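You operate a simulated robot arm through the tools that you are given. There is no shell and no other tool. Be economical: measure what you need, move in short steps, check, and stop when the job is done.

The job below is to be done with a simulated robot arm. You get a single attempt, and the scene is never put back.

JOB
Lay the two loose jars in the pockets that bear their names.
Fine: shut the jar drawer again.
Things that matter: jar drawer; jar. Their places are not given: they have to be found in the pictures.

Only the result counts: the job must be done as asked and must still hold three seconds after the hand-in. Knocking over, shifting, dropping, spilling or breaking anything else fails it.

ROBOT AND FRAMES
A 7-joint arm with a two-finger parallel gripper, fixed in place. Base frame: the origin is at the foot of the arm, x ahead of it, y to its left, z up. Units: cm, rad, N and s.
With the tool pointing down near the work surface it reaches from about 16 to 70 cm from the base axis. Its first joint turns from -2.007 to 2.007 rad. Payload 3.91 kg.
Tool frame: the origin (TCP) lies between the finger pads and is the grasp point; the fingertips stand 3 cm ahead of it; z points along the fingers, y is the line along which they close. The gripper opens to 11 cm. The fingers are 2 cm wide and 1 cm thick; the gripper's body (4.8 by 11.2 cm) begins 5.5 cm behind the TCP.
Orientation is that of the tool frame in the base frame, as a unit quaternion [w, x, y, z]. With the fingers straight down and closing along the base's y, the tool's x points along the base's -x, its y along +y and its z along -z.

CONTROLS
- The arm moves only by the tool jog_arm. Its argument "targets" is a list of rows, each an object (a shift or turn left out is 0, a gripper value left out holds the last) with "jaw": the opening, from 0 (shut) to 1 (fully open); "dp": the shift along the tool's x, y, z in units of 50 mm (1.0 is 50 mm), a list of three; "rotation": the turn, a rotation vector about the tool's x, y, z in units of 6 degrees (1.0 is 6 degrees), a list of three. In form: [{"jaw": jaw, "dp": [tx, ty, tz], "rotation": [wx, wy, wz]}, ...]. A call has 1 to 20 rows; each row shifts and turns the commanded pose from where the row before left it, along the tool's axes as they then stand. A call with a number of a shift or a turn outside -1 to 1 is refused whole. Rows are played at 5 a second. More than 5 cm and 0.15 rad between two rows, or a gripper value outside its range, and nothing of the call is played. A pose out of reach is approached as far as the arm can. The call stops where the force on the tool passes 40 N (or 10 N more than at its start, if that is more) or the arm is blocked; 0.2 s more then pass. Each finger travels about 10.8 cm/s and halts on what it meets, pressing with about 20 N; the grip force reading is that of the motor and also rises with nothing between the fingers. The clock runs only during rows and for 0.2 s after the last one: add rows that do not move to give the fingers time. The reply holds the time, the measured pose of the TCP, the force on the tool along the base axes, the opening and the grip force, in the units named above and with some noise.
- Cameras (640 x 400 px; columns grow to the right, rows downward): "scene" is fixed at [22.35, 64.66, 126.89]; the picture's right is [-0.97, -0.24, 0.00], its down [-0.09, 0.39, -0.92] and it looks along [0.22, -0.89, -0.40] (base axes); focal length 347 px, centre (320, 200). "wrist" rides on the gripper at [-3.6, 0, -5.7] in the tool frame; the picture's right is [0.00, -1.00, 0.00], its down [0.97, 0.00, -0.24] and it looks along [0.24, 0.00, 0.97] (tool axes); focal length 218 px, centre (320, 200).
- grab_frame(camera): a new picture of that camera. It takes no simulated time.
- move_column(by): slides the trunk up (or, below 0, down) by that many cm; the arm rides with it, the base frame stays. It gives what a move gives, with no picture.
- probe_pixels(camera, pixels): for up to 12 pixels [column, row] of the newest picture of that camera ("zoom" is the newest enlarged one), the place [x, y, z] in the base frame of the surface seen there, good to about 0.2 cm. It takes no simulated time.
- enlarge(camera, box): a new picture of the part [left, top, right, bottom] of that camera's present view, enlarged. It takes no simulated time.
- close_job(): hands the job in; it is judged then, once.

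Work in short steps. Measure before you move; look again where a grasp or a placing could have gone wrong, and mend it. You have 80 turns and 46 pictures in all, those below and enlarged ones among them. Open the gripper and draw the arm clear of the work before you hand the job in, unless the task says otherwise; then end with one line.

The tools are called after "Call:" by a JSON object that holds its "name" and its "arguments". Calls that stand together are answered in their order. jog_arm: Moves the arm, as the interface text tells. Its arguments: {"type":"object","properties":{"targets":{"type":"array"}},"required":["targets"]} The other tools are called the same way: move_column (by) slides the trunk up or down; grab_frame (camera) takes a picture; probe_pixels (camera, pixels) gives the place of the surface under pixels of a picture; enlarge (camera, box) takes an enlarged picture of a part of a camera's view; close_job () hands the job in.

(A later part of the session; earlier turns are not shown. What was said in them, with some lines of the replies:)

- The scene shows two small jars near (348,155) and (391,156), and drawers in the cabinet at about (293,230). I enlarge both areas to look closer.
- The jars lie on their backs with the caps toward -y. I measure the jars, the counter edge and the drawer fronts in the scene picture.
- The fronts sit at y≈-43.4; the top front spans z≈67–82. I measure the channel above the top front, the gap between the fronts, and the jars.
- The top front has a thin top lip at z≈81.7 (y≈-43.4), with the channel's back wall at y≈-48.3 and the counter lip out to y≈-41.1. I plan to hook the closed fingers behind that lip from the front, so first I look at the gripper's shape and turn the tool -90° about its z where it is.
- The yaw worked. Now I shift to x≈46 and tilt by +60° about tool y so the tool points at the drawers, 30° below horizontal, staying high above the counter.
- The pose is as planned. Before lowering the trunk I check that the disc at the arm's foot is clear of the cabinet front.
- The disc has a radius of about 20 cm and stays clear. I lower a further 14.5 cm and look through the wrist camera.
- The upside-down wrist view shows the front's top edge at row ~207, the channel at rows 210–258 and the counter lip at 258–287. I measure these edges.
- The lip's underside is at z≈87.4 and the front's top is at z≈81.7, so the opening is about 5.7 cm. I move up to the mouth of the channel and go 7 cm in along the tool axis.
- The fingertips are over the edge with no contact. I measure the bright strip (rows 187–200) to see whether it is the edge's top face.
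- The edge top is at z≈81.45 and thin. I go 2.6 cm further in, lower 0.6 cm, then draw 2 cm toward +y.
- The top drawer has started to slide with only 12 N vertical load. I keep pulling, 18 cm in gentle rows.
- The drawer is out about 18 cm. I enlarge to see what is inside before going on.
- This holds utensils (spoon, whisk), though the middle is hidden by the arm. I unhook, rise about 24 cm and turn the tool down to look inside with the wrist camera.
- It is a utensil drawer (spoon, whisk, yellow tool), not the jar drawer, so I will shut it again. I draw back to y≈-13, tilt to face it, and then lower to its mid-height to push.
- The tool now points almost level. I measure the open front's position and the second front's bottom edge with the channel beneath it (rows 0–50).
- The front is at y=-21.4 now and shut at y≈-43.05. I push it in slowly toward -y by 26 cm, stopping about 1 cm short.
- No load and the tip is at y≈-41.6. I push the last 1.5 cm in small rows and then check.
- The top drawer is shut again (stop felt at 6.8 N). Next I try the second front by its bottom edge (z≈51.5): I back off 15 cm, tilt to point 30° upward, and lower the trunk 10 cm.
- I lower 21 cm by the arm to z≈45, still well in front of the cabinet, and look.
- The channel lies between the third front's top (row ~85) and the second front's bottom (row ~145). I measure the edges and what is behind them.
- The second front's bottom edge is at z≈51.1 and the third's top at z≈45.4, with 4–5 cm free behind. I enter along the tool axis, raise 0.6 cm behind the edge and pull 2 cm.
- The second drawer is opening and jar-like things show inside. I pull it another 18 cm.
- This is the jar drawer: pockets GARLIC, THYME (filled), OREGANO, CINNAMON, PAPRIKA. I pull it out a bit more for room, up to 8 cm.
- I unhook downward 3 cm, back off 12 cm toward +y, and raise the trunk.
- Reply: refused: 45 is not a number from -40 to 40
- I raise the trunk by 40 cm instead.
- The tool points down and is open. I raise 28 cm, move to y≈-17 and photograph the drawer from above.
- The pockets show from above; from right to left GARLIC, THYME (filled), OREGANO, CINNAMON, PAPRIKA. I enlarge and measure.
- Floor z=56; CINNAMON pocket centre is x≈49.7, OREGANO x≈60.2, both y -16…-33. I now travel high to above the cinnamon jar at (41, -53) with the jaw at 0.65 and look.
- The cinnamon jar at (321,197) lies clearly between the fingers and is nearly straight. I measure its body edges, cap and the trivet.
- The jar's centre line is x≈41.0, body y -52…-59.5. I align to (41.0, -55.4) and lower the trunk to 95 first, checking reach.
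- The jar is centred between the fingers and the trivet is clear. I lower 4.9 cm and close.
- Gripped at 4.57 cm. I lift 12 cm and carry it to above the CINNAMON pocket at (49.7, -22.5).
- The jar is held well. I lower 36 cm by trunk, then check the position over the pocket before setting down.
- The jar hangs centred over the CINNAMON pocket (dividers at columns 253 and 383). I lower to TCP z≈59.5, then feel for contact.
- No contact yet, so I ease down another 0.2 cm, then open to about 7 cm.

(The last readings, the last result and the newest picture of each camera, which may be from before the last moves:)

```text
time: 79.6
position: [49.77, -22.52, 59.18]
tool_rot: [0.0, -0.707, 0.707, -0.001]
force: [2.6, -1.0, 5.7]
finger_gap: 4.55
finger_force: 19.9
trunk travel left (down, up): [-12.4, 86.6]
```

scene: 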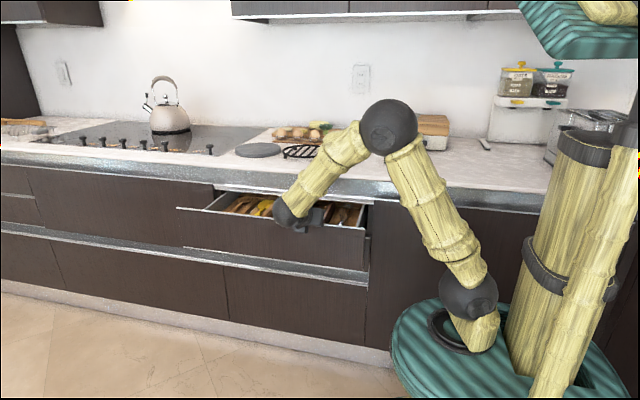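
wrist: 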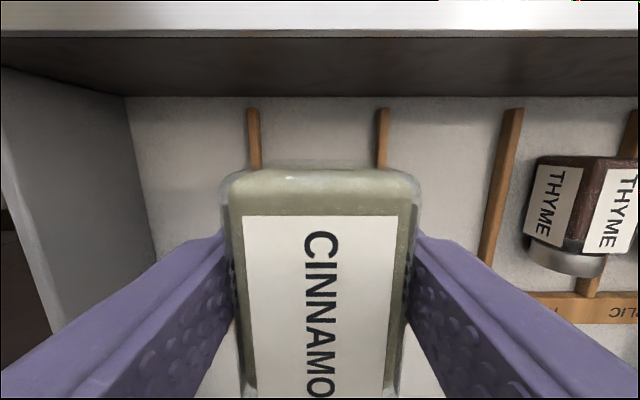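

Contact is felt (5.7 N upward). I release gently and rise.

Call:
{"name": "jog_arm", "arguments": {"targets": [{"jaw": 0.46}, {"jaw": 0.52}, {"jaw": 0.6}, {"jaw": 0.62}, {}]}}

Call:
{"name": "move_column", "arguments": {"by": 40}}

Call:
{"name": "grab_frame", "arguments": {"camera": "wrist"}}

```text
time: 80.8
position: [49.84, -22.48, 59.07]
tool_rot: [0.0, -0.707, 0.707, 0.0]
force: [0.2, 0.4, -0.2]
finger_gap: 6.82
finger_force: 0.2
trunk travel left (down, up): [-12.4, 86.6]
```

```text
time: 84.7
position: [49.82, -22.51, 99.04]
tool_rot: [0.0, -0.707, 0.707, -0.001]
force: [0.3, -0.5, 0.1]
finger_gap: 6.79
finger_force: 0.1
trunk travel left (down, up): [-52.4, 46.6]
```

```text
14 pictures are left
```

wrist: 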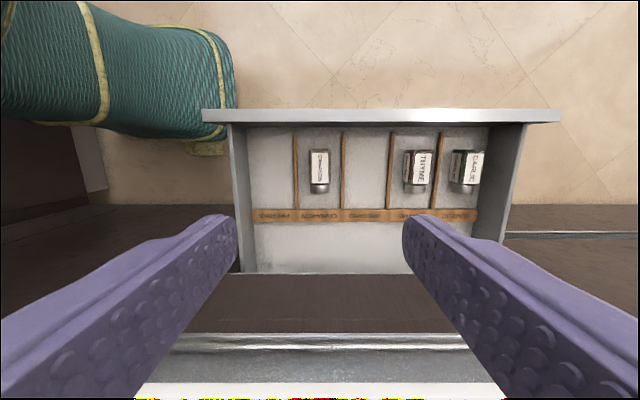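

Cinnamon lies in its pocket. I rise 16 cm and travel to above the oregano jar near (26.3, -54.5).

Call:
{"name": "move_column", "arguments": {"by": 16}}

Call:
{"name": "jog_arm", "arguments": {"targets": [{"dp": [0.64, 0.47, 0]}, {"dp": [0.64, 0.47, 0]}, {"dp": [0.64, 0.47, 0]}, {"dp": [0.64, 0.47, 0]}, {"dp": [0.64, 0.47, 0]}, {"dp": [0.64, 0.47, 0]}, {"dp": [0.64, 0.47, 0]}, {"dp": [0.64, 0.47, 0]}, {"dp": [0.64, 0.47, 0]}, {"dp": [0.64, 0.47, 0]}, {}]}}

Call:
{"name": "enlarge", "arguments": {"camera": "wrist", "box": [200, 100, 440, 250]}}

```text
time: 86.5
position: [49.81, -22.5, 115.13]
tool_rot: [0.0, -0.707, 0.707, 0.0]
force: [0.4, 0.4, 0.4]
finger_gap: 6.81
finger_force: 0.1
trunk travel left (down, up): [-68.4, 30.6]
```

```text
time: 88.9
position: [26.31, -54.29, 115.13]
tool_rot: [0.0, 0.707, -0.707, 0.0]
force: [-1.4, 0.1, 0.0]
finger_gap: 6.82
finger_force: 0.0
trunk travel left (down, up): [-68.4, 30.6]
```

```text
2.67 times, centred on (320, 175) of wrist
```

zoom: 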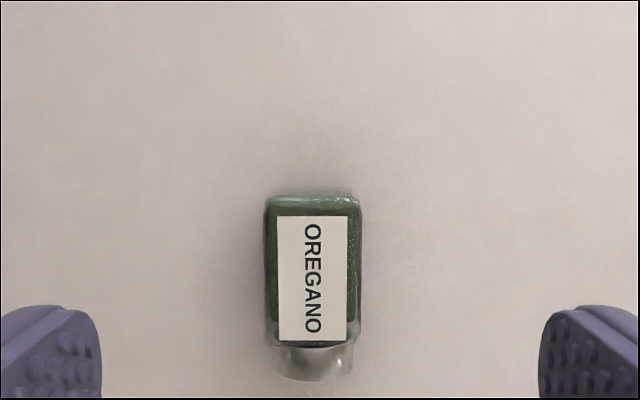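

Call:
{"name": "probe_pixels", "arguments": {"camera": "zoom", "pixels": [[276, 240], [350, 240], [276, 330], [348, 330], [310, 205], [312, 338], [314, 372], [270, 300], [357, 300]]}}

```text
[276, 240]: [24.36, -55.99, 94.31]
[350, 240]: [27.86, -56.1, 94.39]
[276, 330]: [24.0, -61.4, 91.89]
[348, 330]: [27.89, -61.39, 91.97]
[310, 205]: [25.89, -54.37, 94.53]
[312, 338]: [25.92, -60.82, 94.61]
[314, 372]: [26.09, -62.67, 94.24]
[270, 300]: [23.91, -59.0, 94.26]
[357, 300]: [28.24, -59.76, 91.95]
```

The oregano jar's centre line is x≈26.0 and its body spans y -54.2…-61.4. Before descending I check the bread box's place and height in a scene picture.

Call:
{"name": "grab_frame", "arguments": {"camera": "scene"}}

Call:
{"name": "probe_pixels", "arguments": {"camera": "scene", "pixels": [[415, 115], [440, 117], [415, 128], [415, 146], [440, 125], [392, 135]]}}

```text
12 pictures are left
```

scene: 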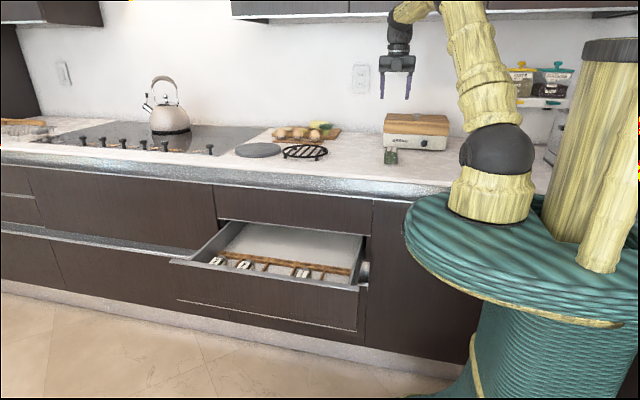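

```text
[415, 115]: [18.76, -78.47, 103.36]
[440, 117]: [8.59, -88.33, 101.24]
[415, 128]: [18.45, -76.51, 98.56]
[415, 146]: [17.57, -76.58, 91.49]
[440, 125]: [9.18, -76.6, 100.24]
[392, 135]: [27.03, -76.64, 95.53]
```

The bread box starts at y=-76.6, well clear. I align to (26.0, -57.2) and lower.

Call:
{"name": "jog_arm", "arguments": {"targets": [{"dp": [0.29, 0.03, 0]}, {"dp": [0.29, 0.03, 0]}, {}]}}

Call:
{"name": "move_column", "arguments": {"by": -17}}

Call:
{"name": "grab_frame", "arguments": {"camera": "wrist"}}

```text
time: 89.7
position: [25.83, -57.38, 114.98]
tool_rot: [0.0, 0.707, -0.707, 0.0]
force: [-0.3, -0.7, 0.2]
finger_gap: 6.81
finger_force: 0.1
trunk travel left (down, up): [-68.4, 30.6]
```

```text
time: 91.6
position: [25.91, -57.37, 97.99]
tool_rot: [0.001, 0.707, -0.707, 0.0]
force: [0.7, -0.6, 0.6]
finger_gap: 6.83
finger_force: 0.0
trunk travel left (down, up): [-51.4, 47.6]
```

```text
11 pictures are left
```

wrist: 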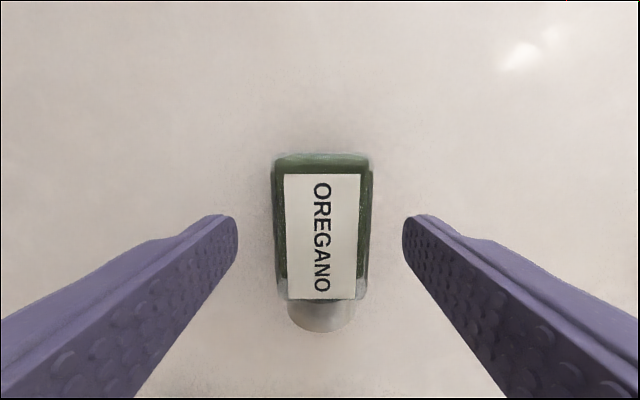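

The jar is centred between the fingers. I lower 4.8 cm, close, and check the grip.

Call:
{"name": "move_column", "arguments": {"by": -4.8}}

Call:
{"name": "jog_arm", "arguments": {"targets": [{"jaw": 0.5}, {"jaw": 0.42}, {"jaw": 0.34}, {"jaw": 0.25}, {"jaw": 0.2}, {}]}}

```text
time: 92.5
position: [25.87, -57.4, 93.09]
tool_rot: [0.001, 0.707, -0.707, 0.0]
force: [0.9, 1.2, 0.4]
finger_gap: 6.84
finger_force: 0.0
trunk travel left (down, up): [-46.6, 52.4]
```

```text
time: 93.9
position: [25.99, -57.41, 93.28]
tool_rot: [0.0, 0.707, -0.707, 0.0]
force: [0.9, -0.5, 1.2]
finger_gap: 4.54
finger_force: 19.9
trunk travel left (down, up): [-46.6, 52.4]
```

Gripped at 4.54 cm. I lift 12 cm and carry it to above the OREGANO pocket at (60.2, -22.5).

Call:
{"name": "move_column", "arguments": {"by": 12}}

Call:
{"name": "jog_arm", "arguments": {"targets": [{"dp": [-0.3, -0.3, 0]}, {"dp": [-0.56, -0.55, 0]}, {"dp": [-0.56, -0.55, 0]}, {"dp": [-0.56, -0.55, 0]}, {"dp": [-0.56, -0.55, 0]}, {"dp": [-0.56, -0.55, 0]}, {"dp": [-0.56, -0.55, 0]}, {"dp": [-0.56, -0.55, 0]}, {"dp": [-0.56, -0.55, 0]}, {"dp": [-0.56, -0.55, 0]}, {"dp": [-0.56, -0.55, 0]}, {"dp": [-0.56, -0.55, 0]}, {"dp": [-0.3, -0.3, 0]}, {"dp": [-0.22, -0.19, 0]}, {}]}}

Call:
{"name": "grab_frame", "arguments": {"camera": "wrist"}}

```text
time: 95.4
position: [25.91, -57.45, 105.18]
tool_rot: [0.0, 0.707, -0.707, -0.001]
force: [1.1, -0.5, -1.4]
finger_gap: 4.59
finger_force: 20.3
trunk travel left (down, up): [-58.6, 40.4]
```

```text
time: 98.6
position: [59.86, -22.47, 105.16]
tool_rot: [0.0, -0.706, 0.708, -0.001]
force: [0.2, 0.0, -1.3]
finger_gap: 4.56
finger_force: 20.3
trunk travel left (down, up): [-58.6, 40.4]
```

```text
10 pictures are left
```

wrist: 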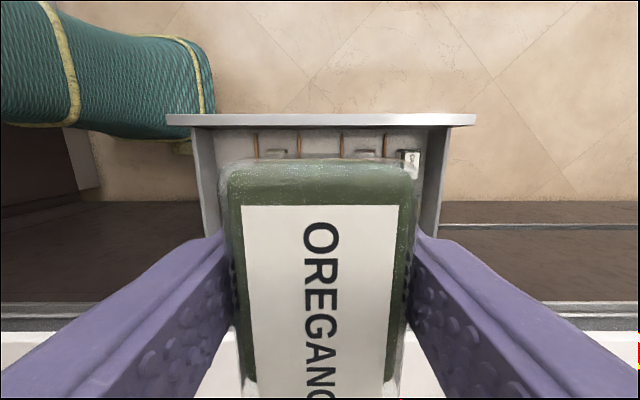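

All in order. I trim x by +0.3 and lower 36 cm, then look.

Call:
{"name": "jog_arm", "arguments": {"targets": [{"dp": [0, -0.06, 0]}, {}]}}

Call:
{"name": "move_column", "arguments": {"by": -36}}

Call:
{"name": "grab_frame", "arguments": {"camera": "wrist"}}

```text
time: 99.2
position: [60.25, -22.55, 105.12]
tool_rot: [0.0, -0.707, 0.707, 0.0]
force: [0.3, -0.2, -0.9]
finger_gap: 4.55
finger_force: 20.2
trunk travel left (down, up): [-58.6, 40.4]
```

```text
time: 102.7
position: [60.19, -22.55, 69.19]
tool_rot: [0.0, -0.707, 0.707, 0.0]
force: [0.1, 0.2, -0.8]
finger_gap: 4.57
finger_force: 20.3
trunk travel left (down, up): [-22.6, 76.4]
```

```text
9 pictures are left
```

wrist: 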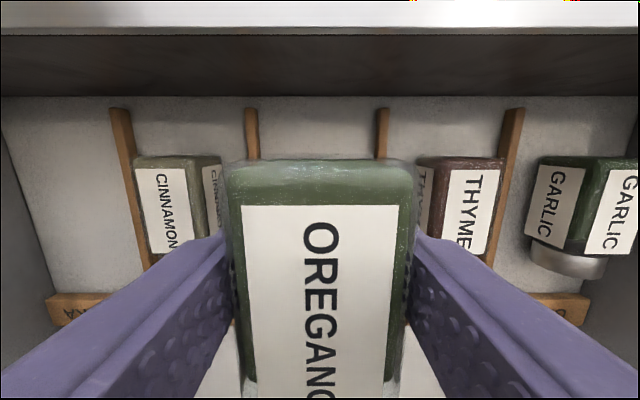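

The jar is centred over the OREGANO pocket between its dividers. I lower to about 59.5 and feel for contact.

Call:
{"name": "move_column", "arguments": {"by": -9.5}}

Call:
{"name": "jog_arm", "arguments": {"targets": [{"dp": [0, 0, 0.04]}, {"dp": [0, 0, 0.03]}, {"dp": [0, 0, 0.02]}, {}]}}

```text
time: 104.0
position: [60.16, -22.46, 59.64]
tool_rot: [0.0, 0.707, -0.707, 0.0]
force: [0.2, 0.3, -1.2]
finger_gap: 4.58
finger_force: 19.9
trunk travel left (down, up): [-13.1, 85.9]
```

```text
time: 105.0
position: [60.36, -22.52, 59.27]
tool_rot: [0.0, 0.707, -0.707, -0.001]
force: [-0.5, 0.1, -1.4]
finger_gap: 4.57
finger_force: 19.9
trunk travel left (down, up): [-13.1, 85.9]
```

Not touching yet; I go 0.15 cm further down.

Call:
{"name": "jog_arm", "arguments": {"targets": [{"dp": [0, 0, 0.02]}, {"dp": [0, 0, 0.015]}, {}]}}

```text
time: 105.8
position: [60.36, -22.42, 59.22]
tool_rot: [0.0, -0.706, 0.708, -0.001]
force: [1.1, -0.7, 5.0]
finger_gap: 4.57
finger_force: 19.6
trunk travel left (down, up): [-13.1, 85.9]
```

Contact (5 N). I release, rise 40 cm and check.

Call:
{"name": "jog_arm", "arguments": {"targets": [{"jaw": 0.46}, {"jaw": 0.52}, {"jaw": 0.6}, {"jaw": 0.62}, {}]}}

Call:
{"name": "move_column", "arguments": {"by": 40}}

Call:
{"name": "grab_frame", "arguments": {"camera": "wrist"}}

```text
time: 107.0
position: [60.19, -22.28, 59.09]
tool_rot: [0.0, -0.706, 0.708, -0.001]
force: [0.3, -0.7, -0.8]
finger_gap: 6.82
finger_force: 0.1
trunk travel left (down, up): [-13.1, 85.9]
```

```text
time: 110.8
position: [60.25, -22.35, 99.04]
tool_rot: [0.0, -0.707, 0.707, -0.001]
force: [0.2, 0.5, -1.0]
finger_gap: 6.82
finger_force: 0.1
trunk travel left (down, up): [-53.1, 45.9]
```

```text
8 pictures are left
```

wrist: 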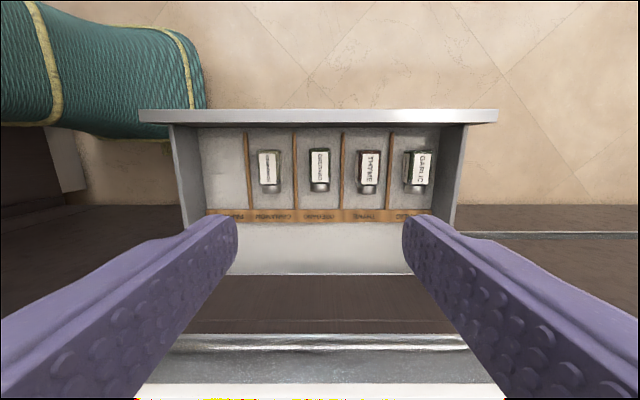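

All four jars lie in their pockets. I move back to (47, -1.5), close the fingers, and tilt to level to push the drawer shut.

Call:
{"name": "jog_arm", "arguments": {"targets": [{"dp": [-0.7, 0.45, 0]}, {"dp": [-0.7, 0.45, 0]}, {"dp": [-0.7, 0.45, 0]}, {"dp": [-0.7, 0.45, 0]}, {"dp": [-0.7, 0.45, 0], "jaw": 0}, {"dp": [-0.7, 0.45, 0]}, {"rotation": [0, 1, 0]}, {"rotation": [0, 1, 0]}, {"rotation": [0, 1, 0]}, {"rotation": [0, 1, 0]}, {"rotation": [0, 1, 0]}, {"rotation": [0, 1, 0]}, {"rotation": [0, 1, 0]}, {"rotation": [0, 1, 0]}, {"rotation": [0, 1, 0]}, {"rotation": [0, 1, 0]}, {"rotation": [0, 1, 0]}, {"rotation": [0, 1, 0]}, {"rotation": [0, 1, 0]}, {"rotation": [0, 1, 0]}]}}

Call:
{"name": "move_column", "arguments": {"by": -40}}

Call:
{"name": "grab_frame", "arguments": {"camera": "wrist"}}

```text
time: 115.0
position: [46.67, -1.46, 99.07]
tool_rot: [-0.474, -0.525, 0.525, -0.473]
force: [-0.5, 0.2, -0.7]
finger_gap: 0.0
finger_force: 20.0
trunk travel left (down, up): [-53.1, 45.9]
```

```text
time: 118.9
position: [46.85, -1.46, 59.05]
tool_rot: [-0.473, -0.525, 0.526, -0.473]
force: [0.1, 0.3, 0.4]
finger_gap: 0.01
finger_force: 20.4
trunk travel left (down, up): [-13.1, 85.9]
```

```text
7 pictures are left
```

wrist: 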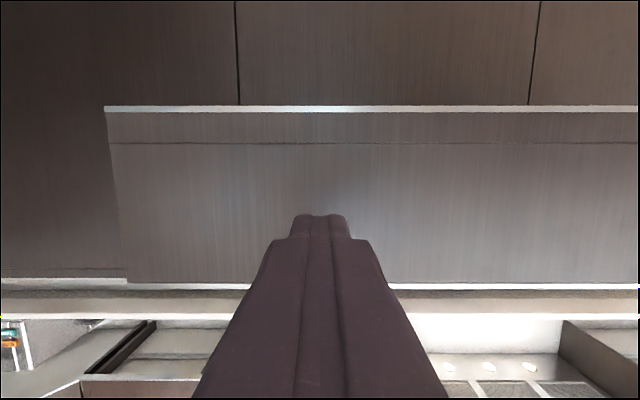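

The tip is at y≈-4.5 with the front at y≈-13.4. I approach 8 cm and then push slowly at 4 cm/s so the jars do not slide.

Call:
{"name": "jog_arm", "arguments": {"targets": [{"dp": [0.042, 0, 0.398]}, {"dp": [0.042, 0, 0.398]}, {"dp": [0.042, 0, 0.398]}, {"dp": [0.042, 0, 0.398]}, {"dp": [0.01, 0, 0.08]}, {"dp": [0.01, 0, 0.1]}, {"dp": [0.0167, 0, 0.159]}, {"dp": [0.0167, 0, 0.159]}, {"dp": [0.0167, 0, 0.159]}, {"dp": [0.0167, 0, 0.159]}, {"dp": [0.0167, 0, 0.159]}, {"dp": [0.0167, 0, 0.159]}, {"dp": [0.0167, 0, 0.159]}, {"dp": [0.0167, 0, 0.159]}, {"dp": [0.0167, 0, 0.159]}, {"dp": [0.0167, 0, 0.159]}, {"dp": [0.0167, 0, 0.159]}, {"dp": [0.0167, 0, 0.159]}, {"dp": [0.0167, 0, 0.159]}, {"dp": [0.0167, 0, 0.159]}]}}

```text
time: 123.1
position: [46.8, -21.5, 58.87]
tool_rot: [-0.473, -0.526, 0.526, -0.473]
force: [0.3, 0.1, 0.3]
finger_gap: 0.0
finger_force: 20.5
trunk travel left (down, up): [-13.1, 85.9]
```

The push runs smoothly (tip y≈-24.5). I push 16 cm more.

Call:
{"name": "jog_arm", "arguments": {"targets": [{"dp": [0.0167, 0, 0.159]}, {"dp": [0.0167, 0, 0.159]}, {"dp": [0.0167, 0, 0.159]}, {"dp": [0.0167, 0, 0.159]}, {"dp": [0.0167, 0, 0.159]}, {"dp": [0.0167, 0, 0.159]}, {"dp": [0.0167, 0, 0.159]}, {"dp": [0.0167, 0, 0.159]}, {"dp": [0.0167, 0, 0.159]}, {"dp": [0.0167, 0, 0.159]}, {"dp": [0.0167, 0, 0.159]}, {"dp": [0.0167, 0, 0.159]}, {"dp": [0.0167, 0, 0.159]}, {"dp": [0.0167, 0, 0.159]}, {"dp": [0.0167, 0, 0.159]}, {"dp": [0.0167, 0, 0.159]}, {"dp": [0.0167, 0, 0.159]}, {"dp": [0.0167, 0, 0.159]}, {"dp": [0.0167, 0, 0.159]}, {"dp": [0.0167, 0, 0.159]}]}}

Call:
{"name": "enlarge", "arguments": {"camera": "scene", "box": [170, 165, 390, 302]}}

```text
time: 127.3
position: [46.74, -37.7, 58.93]
tool_rot: [0.472, 0.526, -0.525, 0.474]
force: [0.1, 0.8, 0.2]
finger_gap: 0.03
finger_force: 20.1
trunk travel left (down, up): [-13.1, 85.9]
```

```text
2.91 times, centred on (280, 234) of scene
```

zoom: 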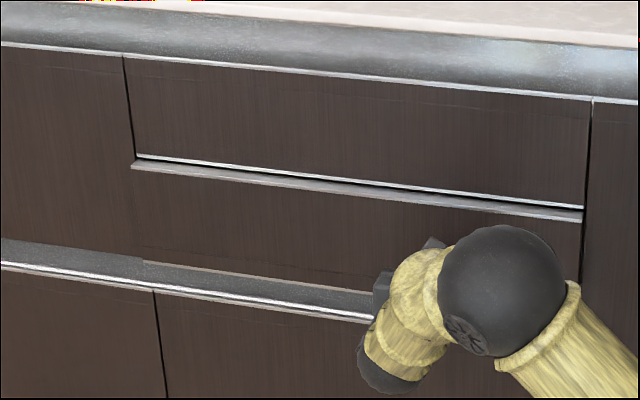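

About 2.3 cm remain. I push slowly to the stop.

Call:
{"name": "jog_arm", "arguments": {"targets": [{"dp": [0.0115, 0, 0.11]}, {"dp": [0.0115, 0, 0.11]}, {"dp": [0.0115, 0, 0.11]}, {"dp": [0.009, 0, 0.08]}, {"dp": [0.005, 0, 0.05]}, {"dp": [0.004, 0, 0.04]}, {}]}}

```text
time: 128.9
position: [46.72, -40.01, 59.02]
tool_rot: [-0.473, -0.526, 0.526, -0.473]
force: [-10.5, 28.7, 1.2]
finger_gap: 0.0
finger_force: 20.1
trunk travel left (down, up): [-13.1, 85.9]
```

The stop is felt (28.7 N). I back off 20 cm, rise, open the gripper and check both fronts.

Call:
{"name": "jog_arm", "arguments": {"targets": [{"dp": [-0.01, 0, -0.1]}, {"dp": [-0.05, 0, -0.5]}, {"dp": [-0.08, 0, -0.8]}, {"dp": [-0.08, 0, -0.8]}, {"dp": [-0.08, 0, -0.8]}, {"dp": [-0.08, 0, -0.8]}, {"jaw": 1}, {}, {}]}}

Call:
{"name": "move_column", "arguments": {"by": 40}}

Call:
{"name": "grab_frame", "arguments": {"camera": "scene"}}

Call:
{"name": "enlarge", "arguments": {"camera": "scene", "box": [190, 165, 390, 290]}}

```text
time: 130.9
position: [46.88, -20.94, 59.07]
tool_rot: [-0.473, -0.525, 0.526, -0.473]
force: [-0.2, -0.3, 1.0]
finger_gap: 11.01
finger_force: 0.1
trunk travel left (down, up): [-13.1, 85.9]
```

```text
time: 134.7
position: [46.94, -20.98, 98.97]
tool_rot: [-0.473, -0.525, 0.526, -0.472]
force: [-0.4, 0.0, 0.0]
finger_gap: 11.01
finger_force: 0.1
trunk travel left (down, up): [-53.1, 45.9]
```

```text
5 pictures are left
```

scene: 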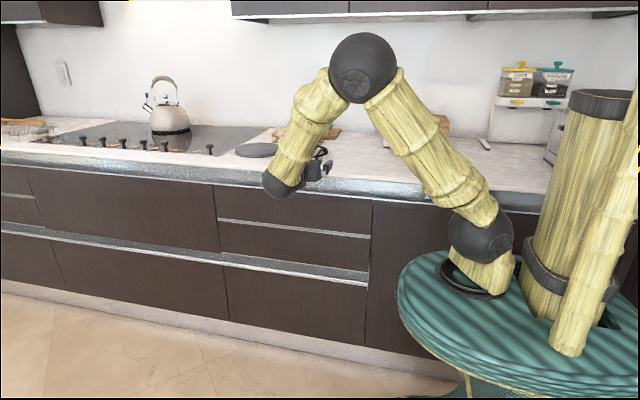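

```text
3.20 times, centred on (290, 228) of scene
```

zoom: 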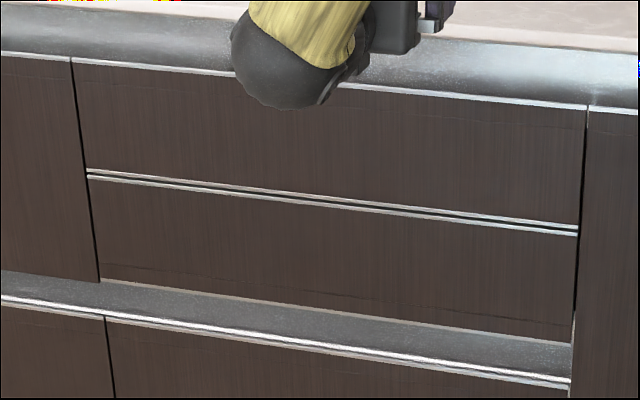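

Both fronts look flush; I verify their depth against the neighbours.

Call:
{"name": "probe_pixels", "arguments": {"camera": "zoom", "pixels": [[150, 130], [520, 180], [150, 220], [350, 240], [520, 280], [40, 150], [610, 250]]}}

```text
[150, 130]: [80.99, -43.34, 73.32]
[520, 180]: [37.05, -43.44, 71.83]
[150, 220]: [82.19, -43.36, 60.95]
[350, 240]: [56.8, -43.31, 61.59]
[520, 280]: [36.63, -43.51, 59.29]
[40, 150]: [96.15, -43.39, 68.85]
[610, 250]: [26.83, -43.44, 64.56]
```

Both fronts stand at y≈-43.4, flush with their neighbours, and the arm is clear with the gripper open, so I hand in.

Call:
{"name": "close_job", "arguments": {}}

```text
The job is handed in.
```

The cinnamon and oregano jars are lying in the pockets with their names, and the jar drawer is shut. I opened the utensil drawer above it while searching and shut that again too.
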